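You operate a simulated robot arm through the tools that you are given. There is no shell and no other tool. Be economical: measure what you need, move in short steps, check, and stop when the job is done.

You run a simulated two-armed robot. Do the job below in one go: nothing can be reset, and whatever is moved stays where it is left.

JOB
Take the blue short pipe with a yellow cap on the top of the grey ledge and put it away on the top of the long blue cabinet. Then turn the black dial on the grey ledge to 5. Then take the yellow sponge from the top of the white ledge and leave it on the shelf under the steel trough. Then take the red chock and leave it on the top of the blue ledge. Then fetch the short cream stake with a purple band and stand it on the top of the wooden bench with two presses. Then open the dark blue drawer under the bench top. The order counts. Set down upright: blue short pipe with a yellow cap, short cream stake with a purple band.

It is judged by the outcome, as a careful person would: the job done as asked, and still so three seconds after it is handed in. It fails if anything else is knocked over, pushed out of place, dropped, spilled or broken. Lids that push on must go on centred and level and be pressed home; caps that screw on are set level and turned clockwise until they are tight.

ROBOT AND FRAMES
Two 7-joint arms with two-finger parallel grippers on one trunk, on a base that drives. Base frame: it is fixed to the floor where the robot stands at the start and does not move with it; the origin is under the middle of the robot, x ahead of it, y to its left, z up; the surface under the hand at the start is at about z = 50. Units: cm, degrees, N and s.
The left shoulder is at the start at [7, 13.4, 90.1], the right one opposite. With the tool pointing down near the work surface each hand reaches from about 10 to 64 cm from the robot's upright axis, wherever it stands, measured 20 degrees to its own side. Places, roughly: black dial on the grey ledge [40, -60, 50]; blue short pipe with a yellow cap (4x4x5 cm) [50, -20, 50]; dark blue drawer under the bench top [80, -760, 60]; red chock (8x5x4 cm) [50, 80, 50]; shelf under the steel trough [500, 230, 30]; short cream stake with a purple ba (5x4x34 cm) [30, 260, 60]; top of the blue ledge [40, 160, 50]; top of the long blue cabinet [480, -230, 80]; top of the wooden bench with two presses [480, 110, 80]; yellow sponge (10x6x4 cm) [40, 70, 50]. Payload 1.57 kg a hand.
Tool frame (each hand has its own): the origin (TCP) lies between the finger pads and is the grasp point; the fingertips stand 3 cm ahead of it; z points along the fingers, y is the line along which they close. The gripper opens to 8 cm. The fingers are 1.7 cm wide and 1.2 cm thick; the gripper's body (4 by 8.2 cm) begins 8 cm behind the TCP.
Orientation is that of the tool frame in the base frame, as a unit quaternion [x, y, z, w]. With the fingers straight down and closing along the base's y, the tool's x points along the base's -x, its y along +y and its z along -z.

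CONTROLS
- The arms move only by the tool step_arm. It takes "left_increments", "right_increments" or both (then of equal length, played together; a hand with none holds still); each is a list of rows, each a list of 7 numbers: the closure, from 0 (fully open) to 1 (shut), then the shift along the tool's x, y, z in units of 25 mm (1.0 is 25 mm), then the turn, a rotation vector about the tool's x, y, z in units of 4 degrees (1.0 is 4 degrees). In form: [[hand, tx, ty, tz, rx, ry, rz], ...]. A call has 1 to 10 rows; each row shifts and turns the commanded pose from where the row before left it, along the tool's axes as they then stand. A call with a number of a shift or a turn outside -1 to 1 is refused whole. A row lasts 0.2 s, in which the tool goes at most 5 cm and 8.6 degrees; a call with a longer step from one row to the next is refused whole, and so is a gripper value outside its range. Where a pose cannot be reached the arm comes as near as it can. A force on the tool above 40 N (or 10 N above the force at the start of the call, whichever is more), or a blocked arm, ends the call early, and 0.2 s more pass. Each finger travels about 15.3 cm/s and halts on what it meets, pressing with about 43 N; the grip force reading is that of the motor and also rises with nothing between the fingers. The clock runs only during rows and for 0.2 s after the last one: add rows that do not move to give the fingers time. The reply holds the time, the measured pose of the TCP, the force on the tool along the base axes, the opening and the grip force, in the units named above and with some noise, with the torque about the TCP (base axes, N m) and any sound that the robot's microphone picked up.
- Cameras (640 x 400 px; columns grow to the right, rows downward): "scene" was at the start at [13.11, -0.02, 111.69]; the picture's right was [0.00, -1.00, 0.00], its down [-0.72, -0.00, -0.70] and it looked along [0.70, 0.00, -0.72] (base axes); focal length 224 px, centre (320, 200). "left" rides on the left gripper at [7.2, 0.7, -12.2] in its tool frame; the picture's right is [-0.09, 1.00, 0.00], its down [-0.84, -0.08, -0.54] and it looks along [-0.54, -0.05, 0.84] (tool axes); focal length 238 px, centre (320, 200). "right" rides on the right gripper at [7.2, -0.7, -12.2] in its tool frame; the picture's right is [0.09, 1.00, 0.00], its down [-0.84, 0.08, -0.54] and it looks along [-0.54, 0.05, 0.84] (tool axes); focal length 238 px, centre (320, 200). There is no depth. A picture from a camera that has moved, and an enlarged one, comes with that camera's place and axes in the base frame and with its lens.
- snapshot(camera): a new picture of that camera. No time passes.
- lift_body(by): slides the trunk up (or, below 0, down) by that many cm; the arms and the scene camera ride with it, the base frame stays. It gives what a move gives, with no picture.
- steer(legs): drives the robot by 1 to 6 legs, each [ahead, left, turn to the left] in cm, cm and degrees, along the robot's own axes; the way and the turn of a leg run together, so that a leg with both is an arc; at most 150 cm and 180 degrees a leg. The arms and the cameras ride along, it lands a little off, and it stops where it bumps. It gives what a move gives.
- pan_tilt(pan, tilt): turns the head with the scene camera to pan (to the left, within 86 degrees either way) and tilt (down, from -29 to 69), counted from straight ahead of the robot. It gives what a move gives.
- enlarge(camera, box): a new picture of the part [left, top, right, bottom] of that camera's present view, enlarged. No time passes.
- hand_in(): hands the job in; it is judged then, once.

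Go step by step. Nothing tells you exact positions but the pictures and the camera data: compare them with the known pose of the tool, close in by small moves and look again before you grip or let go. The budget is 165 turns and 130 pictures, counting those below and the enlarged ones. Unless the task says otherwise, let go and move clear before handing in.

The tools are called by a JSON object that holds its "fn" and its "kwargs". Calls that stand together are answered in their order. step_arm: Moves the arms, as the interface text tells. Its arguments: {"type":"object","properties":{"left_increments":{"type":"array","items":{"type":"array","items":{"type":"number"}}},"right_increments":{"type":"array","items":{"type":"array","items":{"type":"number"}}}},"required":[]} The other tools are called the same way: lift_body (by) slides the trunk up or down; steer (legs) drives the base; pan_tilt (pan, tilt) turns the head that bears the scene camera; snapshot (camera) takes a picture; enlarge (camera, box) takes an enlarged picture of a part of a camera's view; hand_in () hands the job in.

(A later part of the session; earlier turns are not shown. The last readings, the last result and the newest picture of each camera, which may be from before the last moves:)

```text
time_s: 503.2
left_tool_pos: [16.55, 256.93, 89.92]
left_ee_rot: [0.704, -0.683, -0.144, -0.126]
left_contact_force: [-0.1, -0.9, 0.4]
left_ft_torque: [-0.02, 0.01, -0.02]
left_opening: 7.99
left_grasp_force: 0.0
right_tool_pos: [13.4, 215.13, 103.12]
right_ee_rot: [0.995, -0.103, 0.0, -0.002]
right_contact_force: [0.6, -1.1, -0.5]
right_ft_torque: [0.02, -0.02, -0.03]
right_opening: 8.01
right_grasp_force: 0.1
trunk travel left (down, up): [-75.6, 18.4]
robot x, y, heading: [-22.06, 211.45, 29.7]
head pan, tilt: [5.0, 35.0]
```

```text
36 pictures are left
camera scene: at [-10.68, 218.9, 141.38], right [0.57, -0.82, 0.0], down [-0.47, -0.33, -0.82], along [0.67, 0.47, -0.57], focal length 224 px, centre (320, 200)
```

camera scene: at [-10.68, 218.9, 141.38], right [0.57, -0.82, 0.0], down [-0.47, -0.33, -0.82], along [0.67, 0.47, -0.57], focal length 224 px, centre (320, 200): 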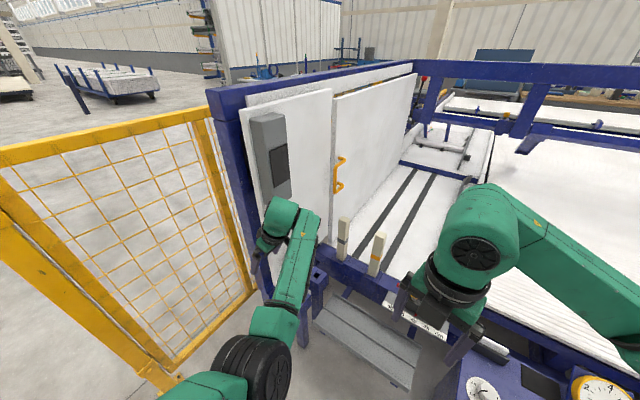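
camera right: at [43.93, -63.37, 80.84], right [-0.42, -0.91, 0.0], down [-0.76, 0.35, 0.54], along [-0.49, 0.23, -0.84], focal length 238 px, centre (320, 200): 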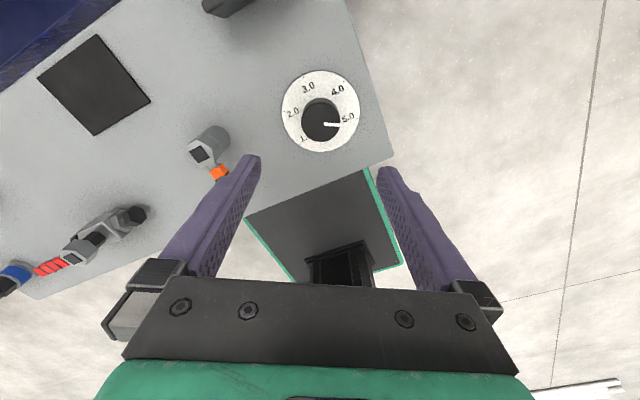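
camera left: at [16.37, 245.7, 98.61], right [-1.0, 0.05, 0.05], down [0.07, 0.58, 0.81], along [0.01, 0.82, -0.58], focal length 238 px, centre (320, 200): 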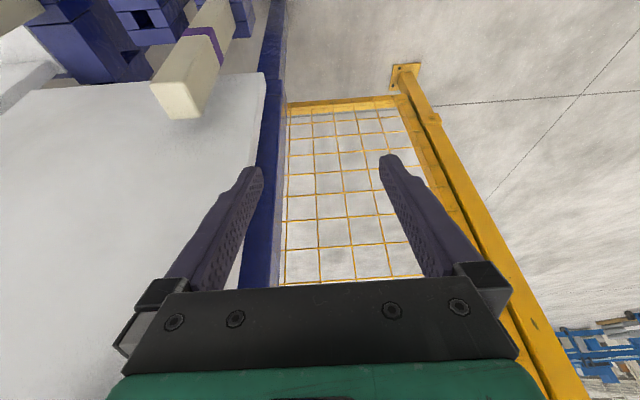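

{"fn": "steer", "kwargs": {"legs": [[5, -16, 0]]}}

{"fn": "lift_body", "kwargs": {"by": -15}}

{"fn": "snapshot", "kwargs": {"camera": "left"}}

{"fn": "snapshot", "kwargs": {"camera": "scene"}}

```text
time_s: 504.6
left_tool_pos: [28.83, 245.58, 89.78]
left_ee_rot: [0.705, -0.683, -0.143, -0.126]
left_contact_force: [-0.7, 0.1, 0.3]
left_ft_torque: [-0.01, 0.0, -0.05]
left_opening: 7.99
left_grasp_force: 0.0
right_tool_pos: [25.69, 203.75, 103.05]
right_ee_rot: [0.995, -0.103, -0.001, -0.001]
right_contact_force: [0.1, -0.1, 0.1]
right_ft_torque: [0.0, -0.01, 0.01]
right_opening: 7.98
right_grasp_force: 0.0
trunk travel left (down, up): [-75.6, 18.4]
robot x, y, heading: [-9.82, 200.13, 29.8]
head pan, tilt: [5.0, 35.0]
```

```text
time_s: 506.4
left_tool_pos: [29.06, 245.66, 74.8]
left_ee_rot: [0.706, -0.682, -0.144, -0.127]
left_contact_force: [-1.2, -0.1, -0.4]
left_ft_torque: [0.01, -0.01, 0.01]
left_opening: 8.01
left_grasp_force: 0.0
right_tool_pos: [25.83, 203.66, 88.18]
right_ee_rot: [0.995, -0.102, -0.002, -0.001]
right_contact_force: [-0.6, -1.1, 0.7]
right_ft_torque: [-0.01, 0.02, 0.0]
right_opening: 8.01
right_grasp_force: 0.0
trunk travel left (down, up): [-60.6, 33.4]
robot x, y, heading: [-9.52, 200.2, 29.9]
head pan, tilt: [5.0, 35.0]
```

```text
35 pictures are left
camera left: at [28.74, 234.33, 83.59], right [-1.0, 0.05, 0.05], down [0.07, 0.58, 0.81], along [0.01, 0.82, -0.58], focal length 238 px, centre (320, 200)
```

left: 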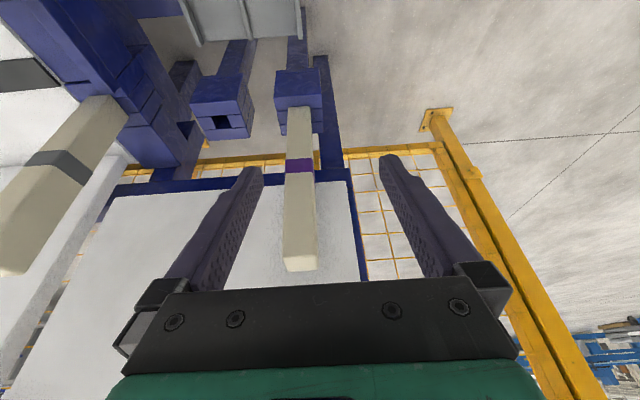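

```text
34 pictures are left
camera scene: at [1.76, 207.45, 126.37], right [0.57, -0.82, 0.0], down [-0.47, -0.33, -0.82], along [0.67, 0.47, -0.57], focal length 224 px, centre (320, 200)
```

scene: 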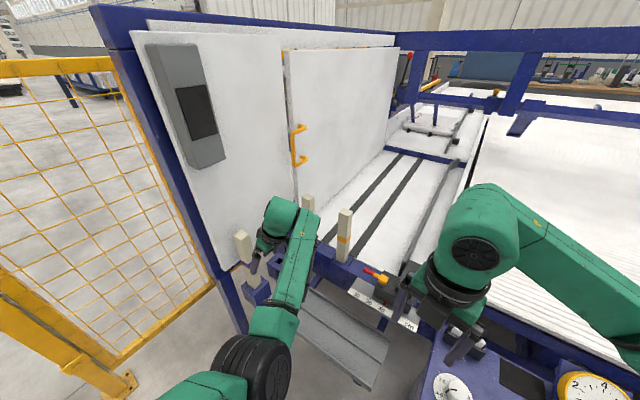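

{"fn": "enlarge", "kwargs": {"camera": "left", "box": [230, 60, 400, 300]}}

```text
1.67 times, centred on (315, 180) of left
camera zoom: at [28.74, 234.33, 83.59], right [-1.0, 0.05, 0.05], down [0.07, 0.58, 0.81], along [0.01, 0.82, -0.58], focal length 397 px, centre (328, 233)
```

zoom: 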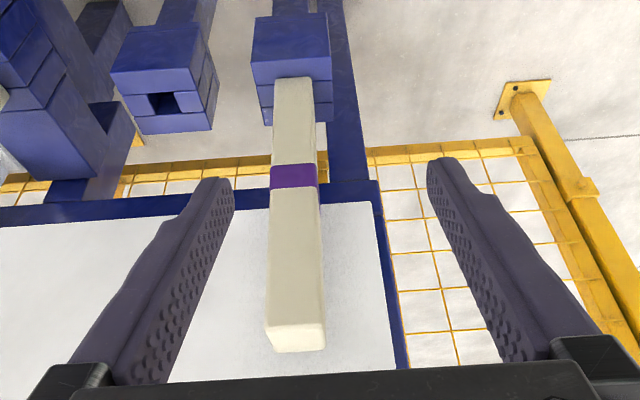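

Triangulating puts the stake top at about [31.4, 259.8, 74]. I'll lower the hand and slide it in along +y with the fingers straddling the stake.

{"fn": "lift_body", "kwargs": {"by": -5.2}}

{"fn": "step_arm", "kwargs": {"left_increments": [[0, 0, -0.48, 0, 0, 0, 0], [0, 0, -0.48, 0, 0, 0, 0], [0, -0.7, 0, 0.28, 0, 0, 0], [0, -0.7, 0, 0.28, 0, 0, 0], [0, -0.7, 0, 0.28, 0, 0, 0], [0, 0, 0, 0, 0, 0, 0]]}}

{"fn": "snapshot", "kwargs": {"camera": "left"}}

```text
time_s: 507.3
left_tool_pos: [28.88, 245.49, 69.62]
left_ee_rot: [0.706, -0.683, -0.143, -0.126]
left_contact_force: [-0.1, 0.4, 1.1]
left_ft_torque: [-0.04, -0.02, 0.01]
left_opening: 7.98
left_grasp_force: 0.0
right_tool_pos: [25.82, 203.76, 82.99]
right_ee_rot: [0.995, -0.103, -0.002, -0.003]
right_contact_force: [0.4, 0.4, -0.1]
right_ft_torque: [-0.02, 0.01, -0.06]
right_opening: 7.99
right_grasp_force: 0.1
trunk travel left (down, up): [-55.4, 38.6]
robot x, y, heading: [-9.75, 200.5, 29.7]
head pan, tilt: [5.0, 35.0]
```

```text
time_s: 508.7
left_tool_pos: [31.09, 251.15, 69.7]
left_ee_rot: [0.706, -0.682, -0.143, -0.126]
left_contact_force: [-0.3, 0.9, -0.1]
left_ft_torque: [0.02, 0.0, -0.02]
left_opening: 8.01
left_grasp_force: 0.1
right_tool_pos: [25.79, 203.61, 82.92]
right_ee_rot: [0.995, -0.103, -0.002, -0.002]
right_contact_force: [-0.1, -1.1, 0.0]
right_ft_torque: [-0.01, 0.03, -0.01]
right_opening: 7.98
right_grasp_force: 0.0
trunk travel left (down, up): [-55.4, 38.6]
robot x, y, heading: [-9.88, 199.89, 29.7]
head pan, tilt: [5.0, 35.0]
```

```text
32 pictures are left
camera left: at [30.95, 239.99, 78.37], right [-1.0, 0.05, 0.05], down [0.07, 0.58, 0.81], along [0.01, 0.82, -0.58], focal length 238 px, centre (320, 200)
```

left: 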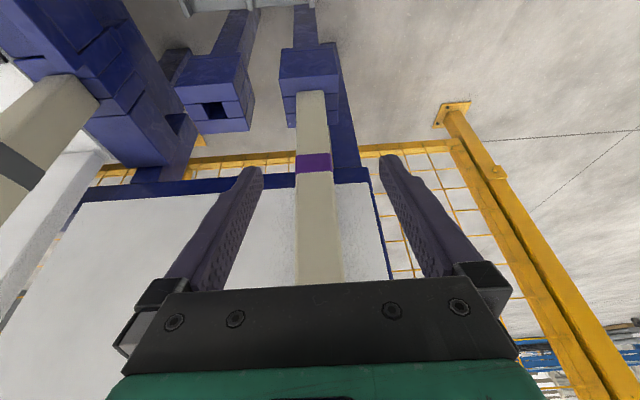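

{"fn": "step_arm", "kwargs": {"left_increments": [[0, -0.64, 0, 0.258, 0, 0, 0], [0, -0.64, 0, 0.258, 0, 0, 0], [0, -0.64, 0, 0.258, 0, 0, 0], [0, -0.64, 0, 0.258, 0, 0, 0], [0, -0.55, 0, 0.22, 0, 0, 0], [0, 0, 0, 0, 0, 0, 0]]}}

{"fn": "snapshot", "kwargs": {"camera": "left"}}

{"fn": "enlarge", "kwargs": {"camera": "scene", "box": [200, 160, 360, 320]}}

```text
time_s: 510.1
left_tool_pos: [29.53, 258.63, 69.44]
left_ee_rot: [0.706, -0.682, -0.144, -0.125]
left_contact_force: [0.8, 0.2, 0.3]
left_ft_torque: [-0.01, 0.04, 0.02]
left_opening: 8.01
left_grasp_force: 0.1
left hand out of reach, approached as far as the arm can: row 4, 5
right_tool_pos: [25.82, 203.74, 82.82]
right_ee_rot: [0.995, -0.102, -0.002, -0.002]
right_contact_force: [0.9, -0.2, -0.2]
right_ft_torque: [0.01, -0.01, 0.04]
right_opening: 7.99
right_grasp_force: 0.1
trunk travel left (down, up): [-55.4, 38.6]
robot x, y, heading: [-10.16, 200.07, 29.7]
head pan, tilt: [5.0, 35.0]
```

```text
31 pictures are left
camera left: at [29.44, 247.54, 78.17], right [-1.0, 0.05, 0.05], down [0.07, 0.58, 0.81], along [0.01, 0.82, -0.58], focal length 238 px, centre (320, 200)
```

left: 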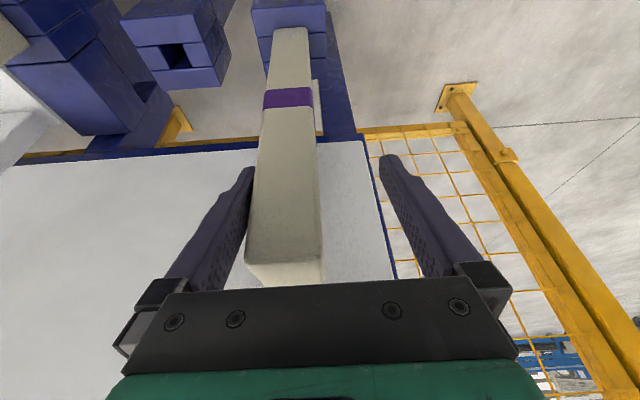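

```text
2.50 times, centred on (280, 240) of scene
camera zoom: at [1.8, 207.38, 121.17], right [0.57, -0.82, 0.0], down [-0.47, -0.33, -0.82], along [0.67, 0.47, -0.57], focal length 561 px, centre (420, 100)
```

zoom: 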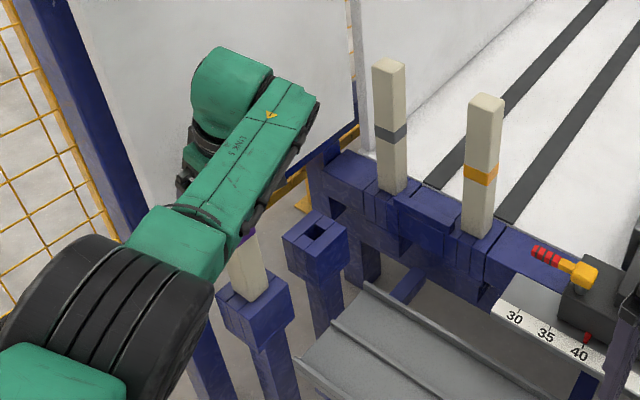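

{"fn": "steer", "kwargs": {"legs": [[2.2, 0, 0]]}}

{"fn": "snapshot", "kwargs": {"camera": "left"}}

```text
time_s: 510.9
left_tool_pos: [31.46, 259.78, 69.46]
left_ee_rot: [0.705, -0.683, -0.143, -0.126]
left_contact_force: [1.1, -0.1, -0.2]
left_ft_torque: [-0.01, 0.02, -0.01]
left_opening: 8.01
left_grasp_force: 0.1
right_tool_pos: [27.7, 204.89, 82.92]
right_ee_rot: [0.995, -0.103, -0.001, -0.002]
right_contact_force: [-0.5, -0.3, 0.4]
right_ft_torque: [0.01, 0.01, 0.02]
right_opening: 7.98
right_grasp_force: 0.0
trunk travel left (down, up): [-55.4, 38.6]
robot x, y, heading: [-8.05, 201.17, 29.6]
head pan, tilt: [5.0, 35.0]
```

```text
29 pictures are left
camera left: at [31.33, 248.62, 78.18], right [-1.0, 0.05, 0.05], down [0.07, 0.58, 0.81], along [0.01, 0.82, -0.58], focal length 238 px, centre (320, 200)
```

left: 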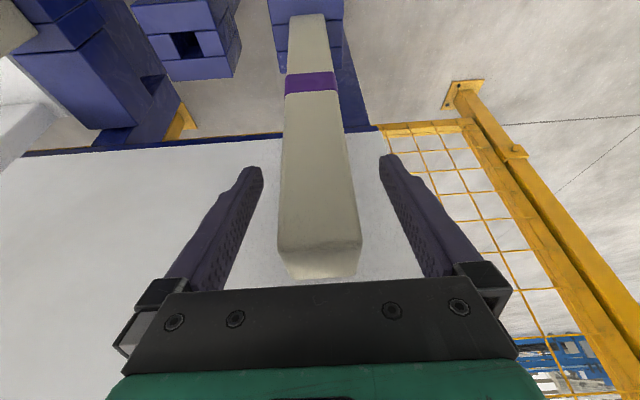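

{"fn": "step_arm", "kwargs": {"left_increments": [[0.25, 0, 0, 0, 0, 0, 0], [0.5, 0, 0, 0, 0, 0, 0], [0.8, 0, 0, 0, 0, 0, 0], [1, 0, 0, 0, 0, 0, 0], [1, 0, 0, 0, 0, 0, 0]]}}

{"fn": "lift_body", "kwargs": {"by": 4}}

{"fn": "snapshot", "kwargs": {"camera": "left"}}

```text
time_s: 512.1
left_tool_pos: [31.7, 259.77, 69.53]
left_ee_rot: [0.706, -0.682, -0.142, -0.127]
left_contact_force: [9.8, 1.4, -0.3]
left_ft_torque: [0.58, -2.42, -0.02]
left_opening: 3.8
left_grasp_force: 43.3
right_tool_pos: [27.83, 204.76, 82.83]
right_ee_rot: [0.995, -0.103, -0.002, -0.002]
right_contact_force: [-0.4, 0.2, 0.6]
right_ft_torque: [0.0, 0.02, 0.04]
right_opening: 8.0
right_grasp_force: 0.0
trunk travel left (down, up): [-55.4, 38.6]
robot x, y, heading: [-8.26, 201.26, 29.6]
head pan, tilt: [5.0, 35.0]
```

```text
time_s: 513.0
left_tool_pos: [31.61, 259.86, 73.48]
left_ee_rot: [0.706, -0.682, -0.143, -0.126]
left_contact_force: [8.6, -2.0, 1.9]
left_ft_torque: [-0.43, -2.2, 0.0]
left_opening: 3.79
left_grasp_force: 43.0
right_tool_pos: [27.8, 204.7, 86.95]
right_ee_rot: [0.995, -0.102, -0.001, -0.002]
right_contact_force: [-0.5, 0.3, -0.3]
right_ft_torque: [-0.02, 0.03, -0.02]
right_opening: 8.0
right_grasp_force: 0.0
trunk travel left (down, up): [-59.4, 34.6]
robot x, y, heading: [-7.87, 201.04, 29.8]
head pan, tilt: [5.0, 35.0]
```

```text
28 pictures are left
camera left: at [31.45, 248.57, 82.24], right [-1.0, 0.05, 0.05], down [0.07, 0.58, 0.81], along [0.01, 0.82, -0.58], focal length 238 px, centre (320, 200)
```

left: 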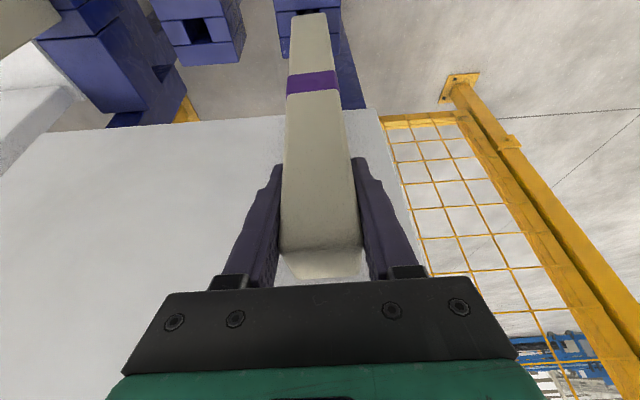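

{"fn": "lift_body", "kwargs": {"by": 5}}

{"fn": "lift_body", "kwargs": {"by": 6}}

{"fn": "snapshot", "kwargs": {"camera": "left"}}

{"fn": "snapshot", "kwargs": {"camera": "scene"}}

```text
time_s: 513.9
left_tool_pos: [31.47, 259.96, 78.27]
left_ee_rot: [0.706, -0.682, -0.144, -0.124]
left_contact_force: [0.0, -0.7, -4.1]
left_ft_torque: [-0.03, 0.0, 0.01]
left_opening: 3.78
left_grasp_force: 43.0
right_tool_pos: [27.65, 204.87, 91.84]
right_ee_rot: [0.995, -0.103, -0.002, 0.0]
right_contact_force: [0.0, -0.2, 0.0]
right_ft_torque: [0.0, -0.08, 0.01]
right_opening: 7.97
right_grasp_force: 0.1
trunk travel left (down, up): [-64.4, 29.6]
robot x, y, heading: [-8.1, 201.01, 30.0]
head pan, tilt: [5.0, 35.0]
```

```text
time_s: 514.9
left_tool_pos: [31.53, 259.94, 84.21]
left_ee_rot: [0.706, -0.682, -0.143, -0.124]
left_contact_force: [-0.2, 0.8, -3.3]
left_ft_torque: [-0.02, -0.02, -0.03]
left_opening: 3.79
left_grasp_force: 43.2
right_tool_pos: [27.69, 204.84, 97.86]
right_ee_rot: [0.995, -0.102, -0.001, -0.001]
right_contact_force: [0.0, -0.4, 0.8]
right_ft_torque: [-0.01, 0.0, -0.04]
right_opening: 7.99
right_grasp_force: 0.1
trunk travel left (down, up): [-70.4, 23.6]
robot x, y, heading: [-7.94, 201.0, 30.0]
head pan, tilt: [5.0, 35.0]
```

```text
27 pictures are left
camera left: at [31.4, 248.68, 93.1], right [-1.0, 0.05, 0.05], down [0.07, 0.58, 0.81], along [0.01, 0.82, -0.58], focal length 238 px, centre (320, 200)
```

left: 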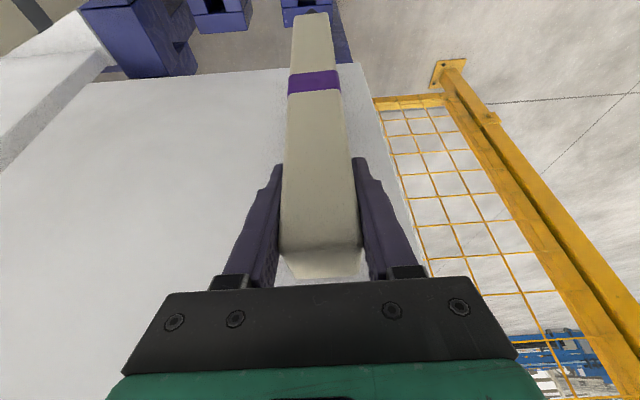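

```text
26 pictures are left
camera scene: at [3.75, 208.63, 136.16], right [0.57, -0.82, 0.0], down [-0.47, -0.33, -0.82], along [0.67, 0.47, -0.57], focal length 224 px, centre (320, 200)
```

scene: 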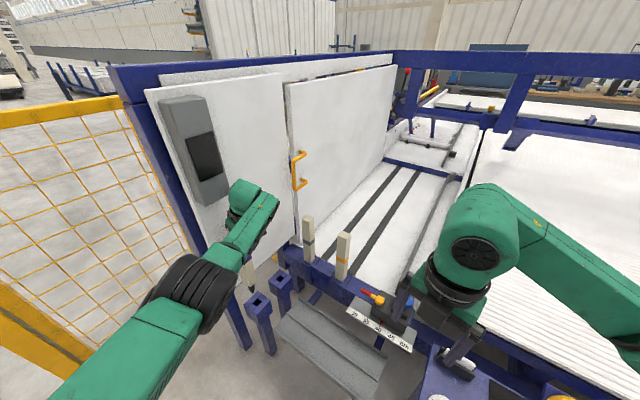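

The stake is free of its socket. I'll back away and drive round the north corridor to the wooden bench.

{"fn": "steer", "kwargs": {"legs": [[-60, 0, 0], [0, 0, 60], [0, 20, 0], [150, 0, 0], [47, 0, 0], [0, 0, -90]]}}

{"fn": "pan_tilt", "kwargs": {"pan": 0, "tilt": 25}}

{"fn": "snapshot", "kwargs": {"camera": "scene"}}

```text
time_s: 535.4
left_tool_pos: [-17.9, 401.78, 84.28]
left_ee_rot: [-0.516, 0.835, 0.108, 0.156]
left_contact_force: [-0.1, -0.3, -3.3]
left_ft_torque: [0.02, -0.03, -0.01]
left_opening: 3.77
left_grasp_force: 43.2
right_tool_pos: [-47.53, 355.32, 97.74]
right_ee_rot: [0.939, -0.344, -0.001, -0.002]
right_contact_force: [0.0, 0.6, -0.1]
right_ft_torque: [0.0, -0.02, -0.04]
right_opening: 7.99
right_grasp_force: 0.0
trunk travel left (down, up): [-70.4, 23.6]
robot x, y, heading: [-80.46, 369.09, 1.1]
head pan, tilt: [5.0, 35.0]
```

```text
time_s: 536.1
left_tool_pos: [-17.96, 401.67, 84.34]
left_ee_rot: [-0.514, 0.836, 0.108, 0.157]
left_contact_force: [0.8, -0.4, -2.7]
left_ft_torque: [-0.01, -0.01, 0.0]
left_opening: 3.77
left_grasp_force: 43.5
right_tool_pos: [-47.51, 355.2, 97.82]
right_ee_rot: [0.939, -0.345, -0.001, -0.001]
right_contact_force: [-1.0, 0.6, 0.2]
right_ft_torque: [0.0, 0.02, -0.01]
right_opening: 7.99
right_grasp_force: 0.0
trunk travel left (down, up): [-70.4, 23.6]
robot x, y, heading: [-80.52, 369.14, 1.1]
head pan, tilt: [0.0, 25.0]
```

```text
25 pictures are left
camera scene: at [-66.34, 369.27, 137.73], right [0.02, -1.0, 0.0], down [-0.42, -0.01, -0.91], along [0.91, 0.02, -0.42], focal length 224 px, centre (320, 200)
```

scene: 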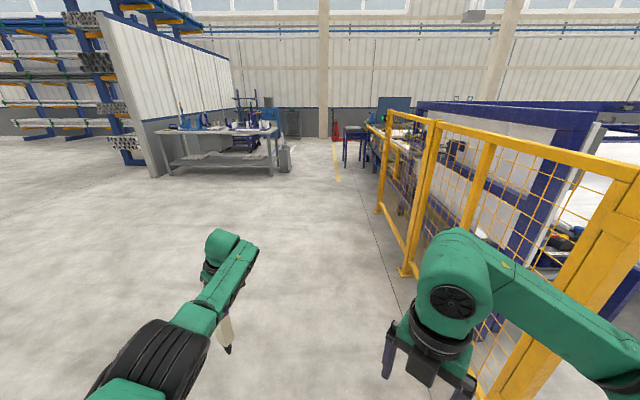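

{"fn": "steer", "kwargs": {"legs": [[0, -7, -1.3], [150, 0, 0], [150, 0, 0], [150, 0, 0], [150, 0, 0], [70, 0, 0]]}}

{"fn": "steer", "kwargs": {"legs": [[0, 0, -90], [150, 0, 0], [93, 0, 0], [0, 0, -90]]}}

{"fn": "pan_tilt", "kwargs": {"pan": 0, "tilt": 30}}

{"fn": "snapshot", "kwargs": {"camera": "scene"}}

```text
time_s: 568.6
left_tool_pos: [650.81, 402.9, 84.41]
left_ee_rot: [-0.515, 0.836, 0.109, 0.157]
left_contact_force: [-0.2, 0.1, -3.3]
left_ft_torque: [-0.05, -0.04, 0.03]
left_opening: 3.78
left_grasp_force: 43.6
right_tool_pos: [621.08, 356.68, 97.94]
right_ee_rot: [0.939, -0.345, -0.001, -0.002]
right_contact_force: [-0.6, 0.0, -0.2]
right_ft_torque: [0.02, 0.02, -0.02]
right_opening: 8.01
right_grasp_force: 0.0
trunk travel left (down, up): [-70.4, 23.6]
robot x, y, heading: [587.78, 370.3, 1.0]
head pan, tilt: [0.0, 25.0]
```

```text
time_s: 588.2
left_tool_pos: [523.99, 96.86, 84.36]
left_ee_rot: [0.842, 0.504, -0.159, 0.106]
left_contact_force: [0.1, -0.7, -3.5]
left_ft_torque: [0.02, 0.0, -0.01]
left_opening: 3.8
left_grasp_force: 42.8
right_tool_pos: [554.9, 142.47, 97.84]
right_ee_rot: [0.358, 0.934, -0.001, 0.002]
right_contact_force: [-0.1, 0.2, -0.3]
right_ft_torque: [-0.01, -0.01, 0.01]
right_opening: 8.01
right_grasp_force: 0.0
trunk travel left (down, up): [-70.4, 23.6]
robot x, y, heading: [587.24, 127.83, 179.5]
head pan, tilt: [0.0, 25.0]
```

```text
time_s: 588.8
left_tool_pos: [524.1, 96.87, 84.29]
left_ee_rot: [0.842, 0.505, -0.158, 0.107]
left_contact_force: [0.4, 0.7, -2.9]
left_ft_torque: [0.01, 0.01, 0.04]
left_opening: 3.8
left_grasp_force: 43.4
right_tool_pos: [554.93, 142.55, 97.86]
right_ee_rot: [0.357, 0.934, -0.002, 0.001]
right_contact_force: [-0.5, -0.5, -0.1]
right_ft_torque: [-0.02, 0.03, 0.01]
right_opening: 8.0
right_grasp_force: 0.1
trunk travel left (down, up): [-70.4, 23.6]
robot x, y, heading: [587.64, 127.94, 179.8]
head pan, tilt: [0.0, 30.0]
```

```text
24 pictures are left
camera scene: at [573.54, 127.87, 136.94], right [0.01, 1.0, 0.0], down [0.5, 0.0, -0.87], along [-0.87, 0.01, -0.5], focal length 224 px, centre (320, 200)
```

scene: 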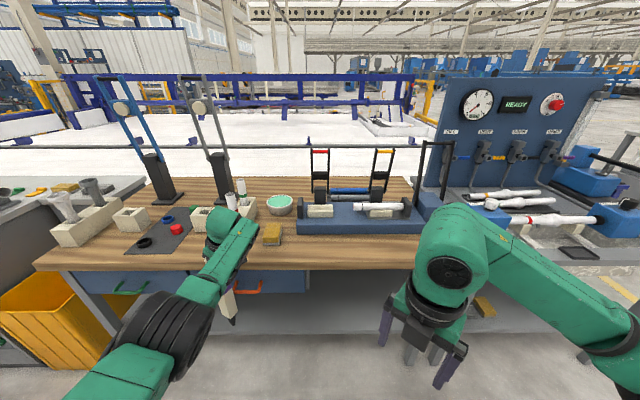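

The bench's front strip is free wood at about [510, 132]. I'll raise the trunk and hand so that the stake clears the top, then shift into line.

{"fn": "lift_body", "kwargs": {"by": 23}}

{"fn": "step_arm", "kwargs": {"left_increments": [[1, -0.3, 0.016, -0.742, 0, 0, 0], [1, -0.3, 0.016, -0.742, 0, 0, 0], [1, -0.3, 0.016, -0.742, 0, 0, 0], [1, -0.3, 0.016, -0.742, 0, 0, 0], [1, -0.15, 0.008, -0.371, 0, 0, 0]]}}

{"fn": "steer", "kwargs": {"legs": [[0, -34, 0]]}}

{"fn": "pan_tilt", "kwargs": {"pan": 15, "tilt": 35}}

{"fn": "snapshot", "kwargs": {"camera": "scene"}}

```text
time_s: 591.2
left_tool_pos: [524.01, 96.79, 107.36]
left_ee_rot: [0.842, 0.504, -0.157, 0.106]
left_contact_force: [0.7, 0.0, -2.5]
left_ft_torque: [0.0, -0.01, -0.01]
left_opening: 3.78
left_grasp_force: 43.4
right_tool_pos: [554.93, 142.51, 120.81]
right_ee_rot: [0.357, 0.934, -0.002, 0.001]
right_contact_force: [-0.4, 0.6, -0.7]
right_ft_torque: [0.02, 0.0, 0.0]
right_opening: 8.01
right_grasp_force: 0.0
trunk travel left (down, up): [-93.4, 0.6]
robot x, y, heading: [587.82, 128.06, 179.6]
head pan, tilt: [0.0, 30.0]
```

```text
time_s: 592.4
left_tool_pos: [524.08, 96.74, 116.52]
left_ee_rot: [0.843, 0.504, -0.158, 0.106]
left_contact_force: [0.0, -0.6, -2.7]
left_ft_torque: [0.01, 0.01, 0.02]
left_opening: 3.78
left_grasp_force: 43.2
right_tool_pos: [555.03, 142.42, 120.96]
right_ee_rot: [0.357, 0.934, -0.002, 0.001]
right_contact_force: [-0.3, 0.2, -0.3]
right_ft_torque: [-0.01, 0.01, -0.01]
right_opening: 8.02
right_grasp_force: 0.0
trunk travel left (down, up): [-93.4, 0.6]
robot x, y, heading: [587.88, 128.12, 179.8]
head pan, tilt: [0.0, 30.0]
```

```text
time_s: 594.7
left_tool_pos: [524.3, 130.71, 116.31]
left_ee_rot: [0.842, 0.505, -0.158, 0.105]
left_contact_force: [0.6, -0.3, -2.4]
left_ft_torque: [0.01, 0.04, 0.04]
left_opening: 3.78
left_grasp_force: 43.2
right_tool_pos: [554.96, 176.57, 120.93]
right_ee_rot: [0.356, 0.935, -0.001, 0.0]
right_contact_force: [0.7, -0.1, 0.4]
right_ft_torque: [0.02, 0.01, 0.0]
right_opening: 8.01
right_grasp_force: 0.1
trunk travel left (down, up): [-93.4, 0.6]
robot x, y, heading: [588.13, 161.94, 179.9]
head pan, tilt: [0.0, 30.0]
```

```text
time_s: 595.5
left_tool_pos: [524.22, 131.05, 116.37]
left_ee_rot: [0.842, 0.505, -0.158, 0.106]
left_contact_force: [-0.4, 0.2, -3.7]
left_ft_torque: [0.02, -0.02, -0.03]
left_opening: 3.76
left_grasp_force: 43.2
right_tool_pos: [555.03, 176.82, 120.85]
right_ee_rot: [0.356, 0.934, -0.002, 0.001]
right_contact_force: [-0.3, 0.4, -0.2]
right_ft_torque: [0.02, 0.04, -0.02]
right_opening: 8.0
right_grasp_force: 0.1
trunk travel left (down, up): [-93.4, 0.6]
robot x, y, heading: [588.13, 162.33, 179.9]
head pan, tilt: [15.0, 35.0]
```

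```text
23 pictures are left
camera scene: at [574.23, 159.99, 159.16], right [-0.25, 0.97, 0.0], down [0.56, 0.15, -0.82], along [-0.79, -0.21, -0.57], focal length 224 px, centre (320, 200)
```

scene: 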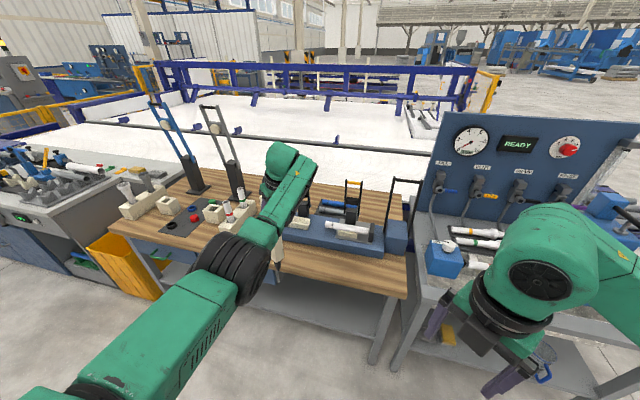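

{"fn": "steer", "kwargs": {"legs": [[14, 0, 0]]}}

{"fn": "snapshot", "kwargs": {"camera": "left"}}

{"fn": "enlarge", "kwargs": {"camera": "scene", "box": [180, 130, 420, 310]}}

```text
time_s: 596.8
left_tool_pos: [510.58, 131.04, 116.54]
left_ee_rot: [0.841, 0.505, -0.159, 0.106]
left_contact_force: [0.1, -0.2, -3.2]
left_ft_torque: [0.06, 0.02, -0.04]
left_opening: 3.76
left_grasp_force: 42.7
right_tool_pos: [541.45, 176.84, 121.0]
right_ee_rot: [0.355, 0.935, -0.003, 0.0]
right_contact_force: [0.3, -0.1, -0.4]
right_ft_torque: [0.0, 0.02, 0.01]
right_opening: 7.97
right_grasp_force: 0.1
trunk travel left (down, up): [-93.4, 0.6]
robot x, y, heading: [573.6, 162.15, 180.1]
head pan, tilt: [15.0, 35.0]
```

```text
22 pictures are left
camera left: at [516.29, 140.72, 125.31], right [0.84, -0.54, 0.05], down [-0.35, -0.46, 0.81], along [-0.42, -0.7, -0.58], focal length 238 px, centre (320, 200)
```

left: 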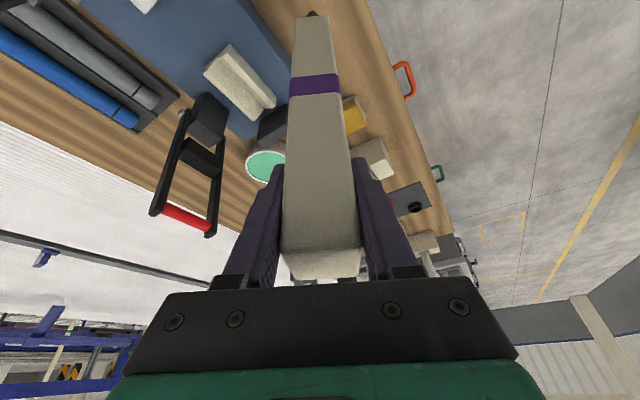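

```text
2.22 times, centred on (300, 220) of scene
camera zoom: at [560.68, 160.0, 159.2], right [-0.26, 0.97, 0.0], down [0.55, 0.15, -0.82], along [-0.79, -0.21, -0.57], focal length 498 px, centre (364, 156)
```

zoom: 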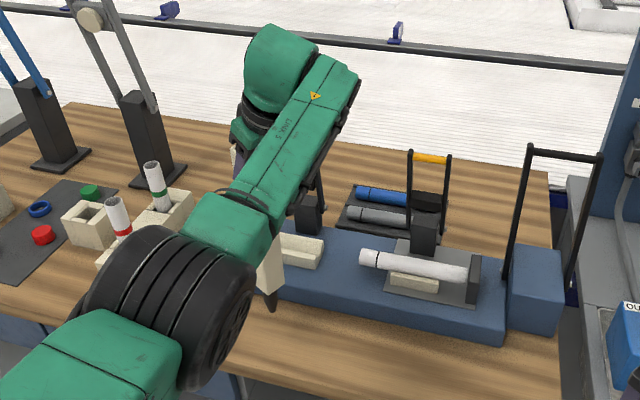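

{"fn": "enlarge", "kwargs": {"camera": "left", "box": [270, 0, 370, 70]}}

{"fn": "enlarge", "kwargs": {"camera": "scene", "box": [275, 220, 335, 290]}}

```text
5.71 times, centred on (320, 35) of left
camera zoom: at [516.29, 140.72, 125.31], right [0.84, -0.54, 0.05], down [-0.35, -0.46, 0.81], along [-0.42, -0.7, -0.58], focal length 1362 px, centre (320, 1143)
```

zoom: 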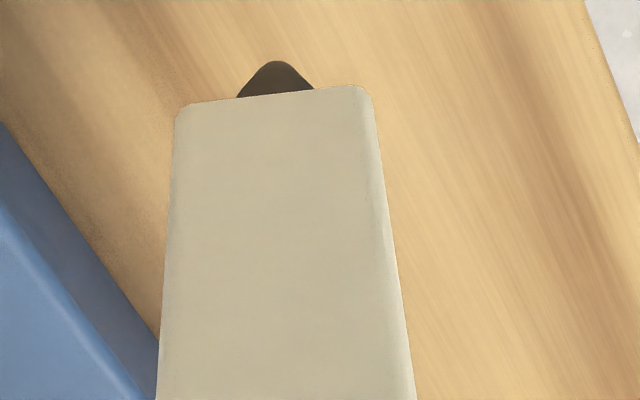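

```text
5.71 times, centred on (305, 255) of scene
camera zoom: at [560.68, 160.0, 159.2], right [-0.26, 0.97, 0.0], down [0.55, 0.15, -0.82], along [-0.79, -0.21, -0.57], focal length 1282 px, centre (406, -114)
```

zoom: 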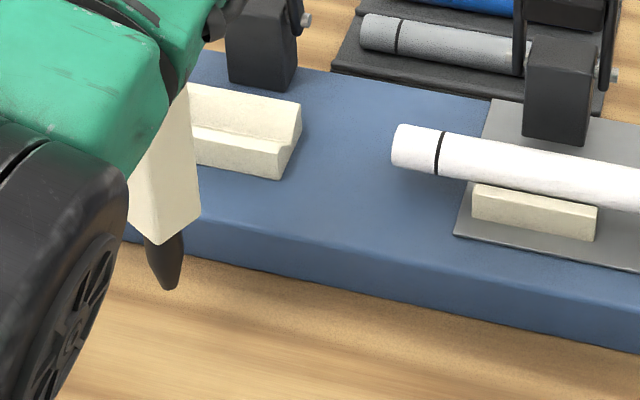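

The stake's foot is a tapered pin, so it can't stand on flat wood pin-down. I'll look closely at the holed cream blocks on this bench.

{"fn": "pan_tilt", "kwargs": {"pan": 35, "tilt": 30}}

{"fn": "enlarge", "kwargs": {"camera": "scene", "box": [160, 120, 400, 280]}}

```text
time_s: 597.6
left_tool_pos: [510.22, 130.87, 116.29]
left_ee_rot: [0.841, 0.506, -0.157, 0.107]
left_contact_force: [-0.1, -0.4, -3.3]
left_ft_torque: [-0.02, -0.03, -0.01]
left_opening: 3.78
left_grasp_force: 43.4
right_tool_pos: [540.92, 176.79, 120.77]
right_ee_rot: [0.355, 0.935, -0.002, 0.002]
right_contact_force: [0.4, 0.2, -0.3]
right_ft_torque: [-0.01, -0.03, 0.04]
right_opening: 8.0
right_grasp_force: 0.0
trunk travel left (down, up): [-93.4, 0.6]
robot x, y, heading: [573.51, 162.09, 179.6]
head pan, tilt: [35.0, 30.0]
```

```text
2.50 times, centred on (280, 200) of scene
camera zoom: at [561.2, 157.09, 159.92], right [-0.57, 0.82, 0.0], down [0.41, 0.29, -0.87], along [-0.71, -0.49, -0.5], focal length 561 px, centre (420, 200)
```

zoom: 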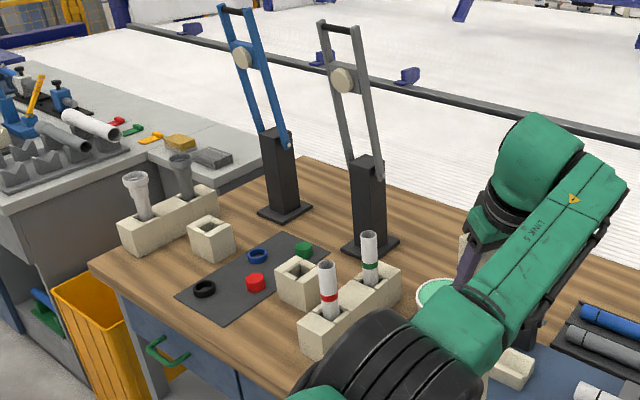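

There's an empty square-holed stand block on the bench, at about [496.5, 81]. Its hole can take the pin, so the stake can stand upright there. I'll back out, raise a bit more and line up with it.

{"fn": "steer", "kwargs": {"legs": [[-16, 0, 0.4], [0, 49.5, 0]]}}

{"fn": "step_arm", "kwargs": {"left_increments": [[1, -0.3, 0.016, -0.742, 0, 0, 0], [1, -0.3, 0.016, -0.742, 0, 0, 0], [1, -0.3, 0.016, -0.742, 0, 0, 0], [1, 0, 0, 0, 0, 0, 0]]}}

{"fn": "pan_tilt", "kwargs": {"pan": 12, "tilt": 40}}

{"fn": "snapshot", "kwargs": {"camera": "scene"}}

```text
time_s: 601.5
left_tool_pos: [526.57, 81.64, 116.44]
left_ee_rot: [0.841, 0.507, -0.158, 0.108]
left_contact_force: [-0.1, 0.1, -3.5]
left_ft_torque: [0.02, 0.0, 0.0]
left_opening: 3.81
left_grasp_force: 43.1
right_tool_pos: [557.01, 127.51, 120.91]
right_ee_rot: [0.353, 0.936, -0.002, 0.002]
right_contact_force: [0.8, -0.4, 0.0]
right_ft_torque: [-0.03, 0.0, 0.03]
right_opening: 8.01
right_grasp_force: 0.1
trunk travel left (down, up): [-93.4, 0.6]
robot x, y, heading: [589.85, 113.14, -179.8]
head pan, tilt: [35.0, 30.0]
```

```text
time_s: 602.5
left_tool_pos: [526.57, 81.32, 122.37]
left_ee_rot: [0.84, 0.508, -0.158, 0.107]
left_contact_force: [-0.4, -1.1, -4.1]
left_ft_torque: [0.01, -0.01, -0.01]
left_opening: 3.78
left_grasp_force: 42.9
right_tool_pos: [557.02, 127.3, 120.87]
right_ee_rot: [0.353, 0.936, -0.001, 0.003]
right_contact_force: [0.3, 1.4, -0.1]
right_ft_torque: [-0.01, -0.01, -0.02]
right_opening: 7.99
right_grasp_force: 0.2
trunk travel left (down, up): [-93.4, 0.6]
robot x, y, heading: [590.12, 113.18, -180.0]
head pan, tilt: [35.0, 30.0]
```

```text
time_s: 603.4
left_tool_pos: [526.56, 81.36, 122.37]
left_ee_rot: [0.84, 0.508, -0.158, 0.107]
left_contact_force: [0.0, -0.8, -3.6]
left_ft_torque: [0.03, -0.04, -0.04]
left_opening: 3.77
left_grasp_force: 42.9
right_tool_pos: [556.92, 127.36, 120.89]
right_ee_rot: [0.353, 0.935, -0.002, 0.001]
right_contact_force: [0.6, 0.7, 0.3]
right_ft_torque: [0.0, 0.01, 0.0]
right_opening: 7.99
right_grasp_force: 0.1
trunk travel left (down, up): [-93.4, 0.6]
robot x, y, heading: [589.87, 113.12, -179.7]
head pan, tilt: [12.0, 40.0]
```

```text
17 pictures are left
camera scene: at [576.5, 111.13, 158.41], right [-0.21, 0.98, 0.0], down [0.63, 0.14, -0.77], along [-0.75, -0.16, -0.64], focal length 224 px, centre (320, 200)
```

scene: 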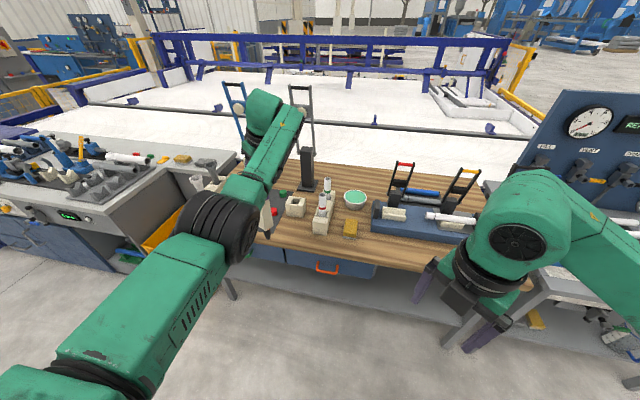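

{"fn": "enlarge", "kwargs": {"camera": "scene", "box": [255, 175, 335, 235]}}

```text
6.67 times, centred on (295, 205) of scene
camera zoom: at [576.5, 111.13, 158.41], right [-0.21, 0.98, 0.0], down [0.63, 0.14, -0.77], along [-0.75, -0.16, -0.64], focal length 1496 px, centre (487, 167)
```

zoom: 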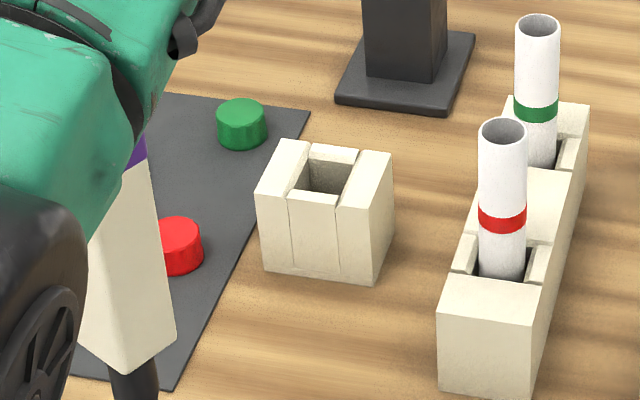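

That block is a stake socket, the same three-piece design as on the machine. Its hole is at about [497.9, 82.2], with the top at z ≈ 88. I'll drive in until the pin is nearly above it, then servo visually.

{"fn": "steer", "kwargs": {"legs": [[28, -0.8, 0]]}}

{"fn": "enlarge", "kwargs": {"camera": "scene", "box": [220, 200, 340, 290]}}

{"fn": "snapshot", "kwargs": {"camera": "left"}}

```text
time_s: 605.4
left_tool_pos: [498.63, 82.3, 122.51]
left_ee_rot: [0.84, 0.507, -0.159, 0.107]
left_contact_force: [0.1, -0.1, -2.6]
left_ft_torque: [-0.01, -0.02, -0.02]
left_opening: 3.78
left_grasp_force: 43.3
right_tool_pos: [529.33, 128.09, 120.92]
right_ee_rot: [0.354, 0.935, -0.002, 0.0]
right_contact_force: [0.3, -0.2, -0.3]
right_ft_torque: [0.02, 0.03, -0.03]
right_opening: 8.0
right_grasp_force: 0.1
trunk travel left (down, up): [-93.4, 0.6]
robot x, y, heading: [561.71, 113.83, -180.0]
head pan, tilt: [12.0, 40.0]
```

```text
4.44 times, centred on (280, 245) of scene
camera zoom: at [548.81, 111.88, 158.44], right [-0.21, 0.98, 0.0], down [0.63, 0.13, -0.77], along [-0.75, -0.16, -0.64], focal length 997 px, centre (498, 0)
```

zoom: 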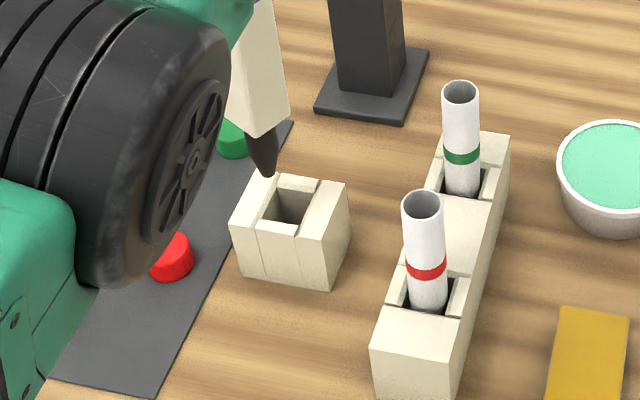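

```text
14 pictures are left
camera left: at [504.41, 92.0, 131.29], right [0.84, -0.54, 0.05], down [-0.35, -0.47, 0.81], along [-0.41, -0.7, -0.58], focal length 238 px, centre (320, 200)
```

left: 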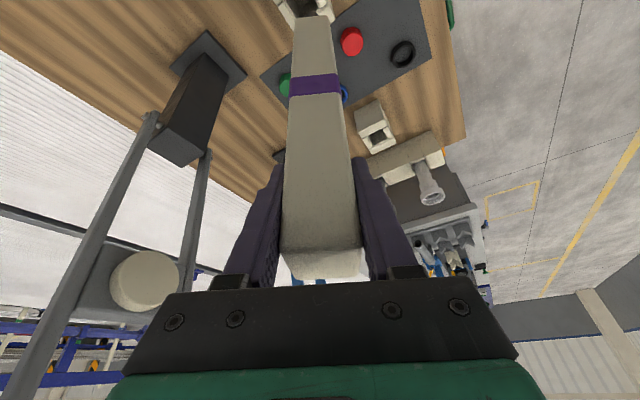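

{"fn": "enlarge", "kwargs": {"camera": "left", "box": [270, 0, 360, 60]}}

```text
6.67 times, centred on (315, 30) of left
camera zoom: at [504.41, 92.0, 131.29], right [0.84, -0.54, 0.05], down [-0.35, -0.47, 0.81], along [-0.41, -0.7, -0.58], focal length 1589 px, centre (353, 1333)
```

zoom: 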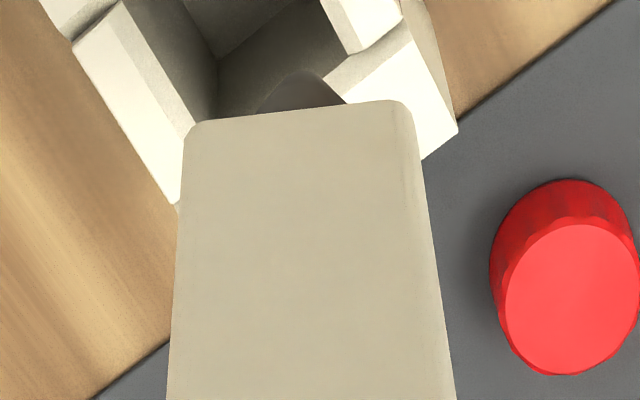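

The pin needs about (-1.4, +0.6) cm to sit over the hole. I'll adjust, lower to just above the rim and look again.

{"fn": "step_arm", "kwargs": {"left_increments": [[1, -0.025, -0.3, 0, 0, 0, 0], [1, -0.025, -0.3, 0, 0, 0, 0], [1, 0, 0, 0, 0, 0, 0]]}}

{"fn": "lift_body", "kwargs": {"by": -3.7}}

{"fn": "enlarge", "kwargs": {"camera": "scene", "box": [235, 200, 315, 260]}}

{"fn": "enlarge", "kwargs": {"camera": "left", "box": [270, 0, 360, 60]}}

```text
time_s: 606.2
left_tool_pos: [497.02, 82.63, 123.63]
left_ee_rot: [0.839, 0.506, -0.174, 0.097]
left_contact_force: [0.2, -0.6, -2.8]
left_ft_torque: [0.03, -0.01, -0.03]
left_opening: 3.76
left_grasp_force: 43.1
left hand out of reach, approached as far as the arm can: row 2
right_tool_pos: [529.03, 128.16, 121.0]
right_ee_rot: [0.353, 0.936, -0.001, 0.001]
right_contact_force: [0.4, -0.3, 0.5]
right_ft_torque: [0.01, 0.02, -0.01]
right_opening: 8.02
right_grasp_force: 0.0
trunk travel left (down, up): [-93.4, 0.6]
robot x, y, heading: [561.88, 113.9, -179.9]
head pan, tilt: [12.0, 40.0]
```

```text
time_s: 607.0
left_tool_pos: [496.99, 82.67, 119.99]
left_ee_rot: [0.838, 0.507, -0.174, 0.099]
left_contact_force: [-0.4, 0.0, -2.9]
left_ft_torque: [0.04, 0.01, 0.02]
left_opening: 3.78
left_grasp_force: 42.4
right_tool_pos: [529.05, 128.1, 117.16]
right_ee_rot: [0.353, 0.936, -0.002, 0.001]
right_contact_force: [0.3, -1.2, 0.4]
right_ft_torque: [0.01, -0.02, -0.01]
right_opening: 7.98
right_grasp_force: 0.0
trunk travel left (down, up): [-89.7, 4.3]
robot x, y, heading: [562.08, 113.77, -179.9]
head pan, tilt: [12.0, 40.0]
```

```text
6.67 times, centred on (275, 230) of scene
camera zoom: at [548.41, 111.9, 154.69], right [-0.21, 0.98, 0.0], down [0.63, 0.13, -0.77], along [-0.75, -0.16, -0.64], focal length 1496 px, centre (620, 0)
```

zoom: 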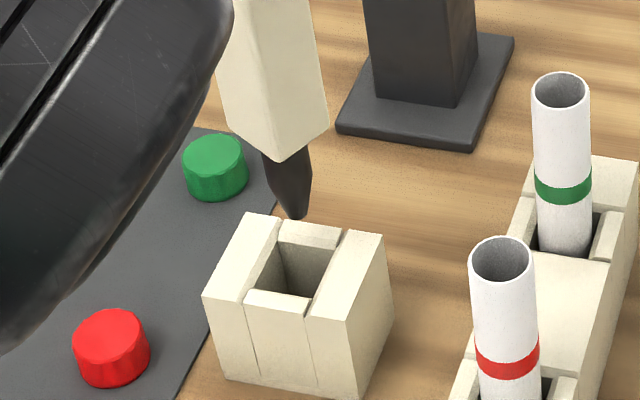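

```text
6.67 times, centred on (315, 30) of left
camera zoom: at [502.97, 92.49, 128.4], right [0.84, -0.54, 0.02], down [-0.32, -0.46, 0.83], along [-0.43, -0.7, -0.56], focal length 1589 px, centre (353, 1333)
```

zoom: 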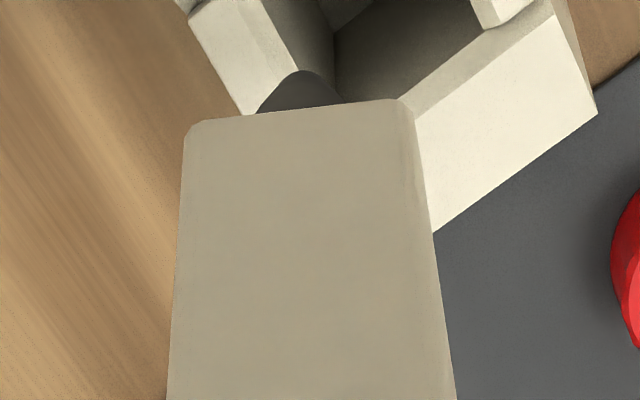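

The arm hit its reach limit and tilted slightly. I'll undo that arm shift and make the offset by driving the base instead.

{"fn": "step_arm", "kwargs": {"left_increments": [[1, 0.08, 0.31, -0.037, -0.2, 0.125, 0.055], [1, 0.08, 0.31, -0.037, -0.2, 0.125, 0.055], [1, 0, 0, 0, 0, 0, 0]]}}

{"fn": "steer", "kwargs": {"legs": [[1.4, -0.6, 0]]}}

{"fn": "enlarge", "kwargs": {"camera": "scene", "box": [235, 200, 315, 260]}}

```text
time_s: 607.8
left_tool_pos: [497.87, 82.5, 119.93]
left_ee_rot: [0.839, 0.508, -0.166, 0.102]
left_contact_force: [-0.5, 0.5, -3.1]
left_ft_torque: [0.04, 0.0, -0.01]
left_opening: 3.81
left_grasp_force: 42.5
left hand out of reach, approached as far as the arm can: row 2
right_tool_pos: [528.97, 128.2, 117.17]
right_ee_rot: [0.353, 0.935, -0.001, 0.001]
right_contact_force: [0.6, 0.4, -0.1]
right_ft_torque: [-0.03, 0.0, -0.01]
right_opening: 8.01
right_grasp_force: 0.1
trunk travel left (down, up): [-89.7, 4.3]
robot x, y, heading: [561.75, 113.7, -179.7]
head pan, tilt: [12.0, 40.0]
```

```text
time_s: 608.5
left_tool_pos: [496.7, 83.0, 120.1]
left_ee_rot: [0.839, 0.508, -0.166, 0.101]
left_contact_force: [0.2, 0.2, -2.8]
left_ft_torque: [0.06, -0.01, 0.01]
left_opening: 3.74
left_grasp_force: 42.7
right_tool_pos: [527.93, 128.59, 117.42]
right_ee_rot: [0.354, 0.935, -0.001, 0.0]
right_contact_force: [0.9, 0.3, 0.4]
right_ft_torque: [-0.01, 0.02, 0.0]
right_opening: 7.97
right_grasp_force: 0.1
trunk travel left (down, up): [-89.7, 4.3]
robot x, y, heading: [560.53, 114.58, -179.9]
head pan, tilt: [12.0, 40.0]
```

```text
6.67 times, centred on (275, 230) of scene
camera zoom: at [547.51, 112.29, 154.75], right [-0.21, 0.98, 0.0], down [0.63, 0.14, -0.77], along [-0.75, -0.16, -0.64], focal length 1496 px, centre (620, 0)
```

zoom: 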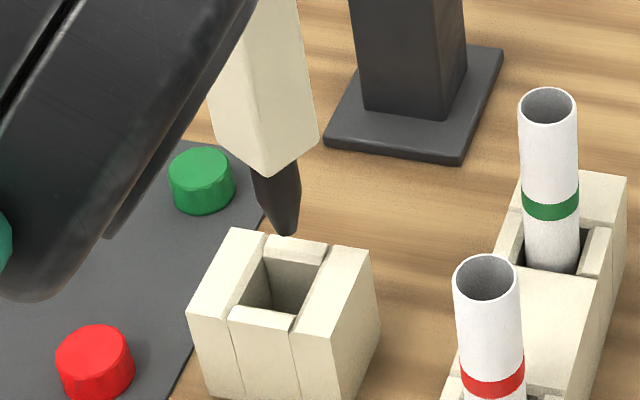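

{"fn": "steer", "kwargs": {"legs": [[-1.3, 0, 0]]}}

{"fn": "lift_body", "kwargs": {"by": -1.6}}

{"fn": "enlarge", "kwargs": {"camera": "scene", "box": [235, 200, 315, 260]}}

```text
time_s: 609.3
left_tool_pos: [497.44, 83.16, 119.83]
left_ee_rot: [0.84, 0.507, -0.165, 0.102]
left_contact_force: [-0.7, 0.1, -2.8]
left_ft_torque: [-0.01, -0.01, 0.02]
left_opening: 3.79
left_grasp_force: 43.0
right_tool_pos: [528.68, 128.75, 117.01]
right_ee_rot: [0.353, 0.936, -0.002, 0.002]
right_contact_force: [-1.1, 0.1, 0.3]
right_ft_torque: [0.01, -0.01, -0.02]
right_opening: 7.99
right_grasp_force: 0.1
trunk travel left (down, up): [-89.7, 4.3]
robot x, y, heading: [561.92, 114.19, -179.9]
head pan, tilt: [12.0, 40.0]
```

```text
time_s: 609.9
left_tool_pos: [497.66, 83.29, 118.22]
left_ee_rot: [0.84, 0.507, -0.165, 0.103]
left_contact_force: [-0.7, 0.1, -3.6]
left_ft_torque: [0.03, -0.02, 0.0]
left_opening: 3.77
left_grasp_force: 42.2
right_tool_pos: [528.85, 128.79, 115.5]
right_ee_rot: [0.354, 0.935, -0.001, 0.002]
right_contact_force: [-0.5, 0.1, -0.1]
right_ft_torque: [0.0, -0.02, 0.0]
right_opening: 7.97
right_grasp_force: 0.1
trunk travel left (down, up): [-88.1, 5.9]
robot x, y, heading: [561.85, 114.5, -179.7]
head pan, tilt: [12.0, 40.0]
```

```text
6.67 times, centred on (275, 230) of scene
camera zoom: at [548.21, 112.48, 153.08], right [-0.21, 0.98, 0.0], down [0.63, 0.13, -0.76], along [-0.75, -0.16, -0.64], focal length 1496 px, centre (620, 0)
```

zoom: 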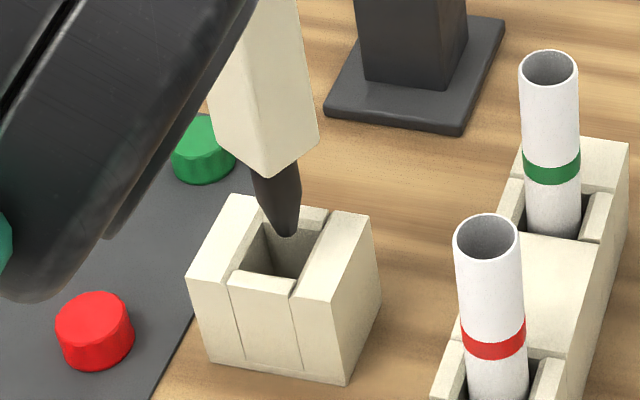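

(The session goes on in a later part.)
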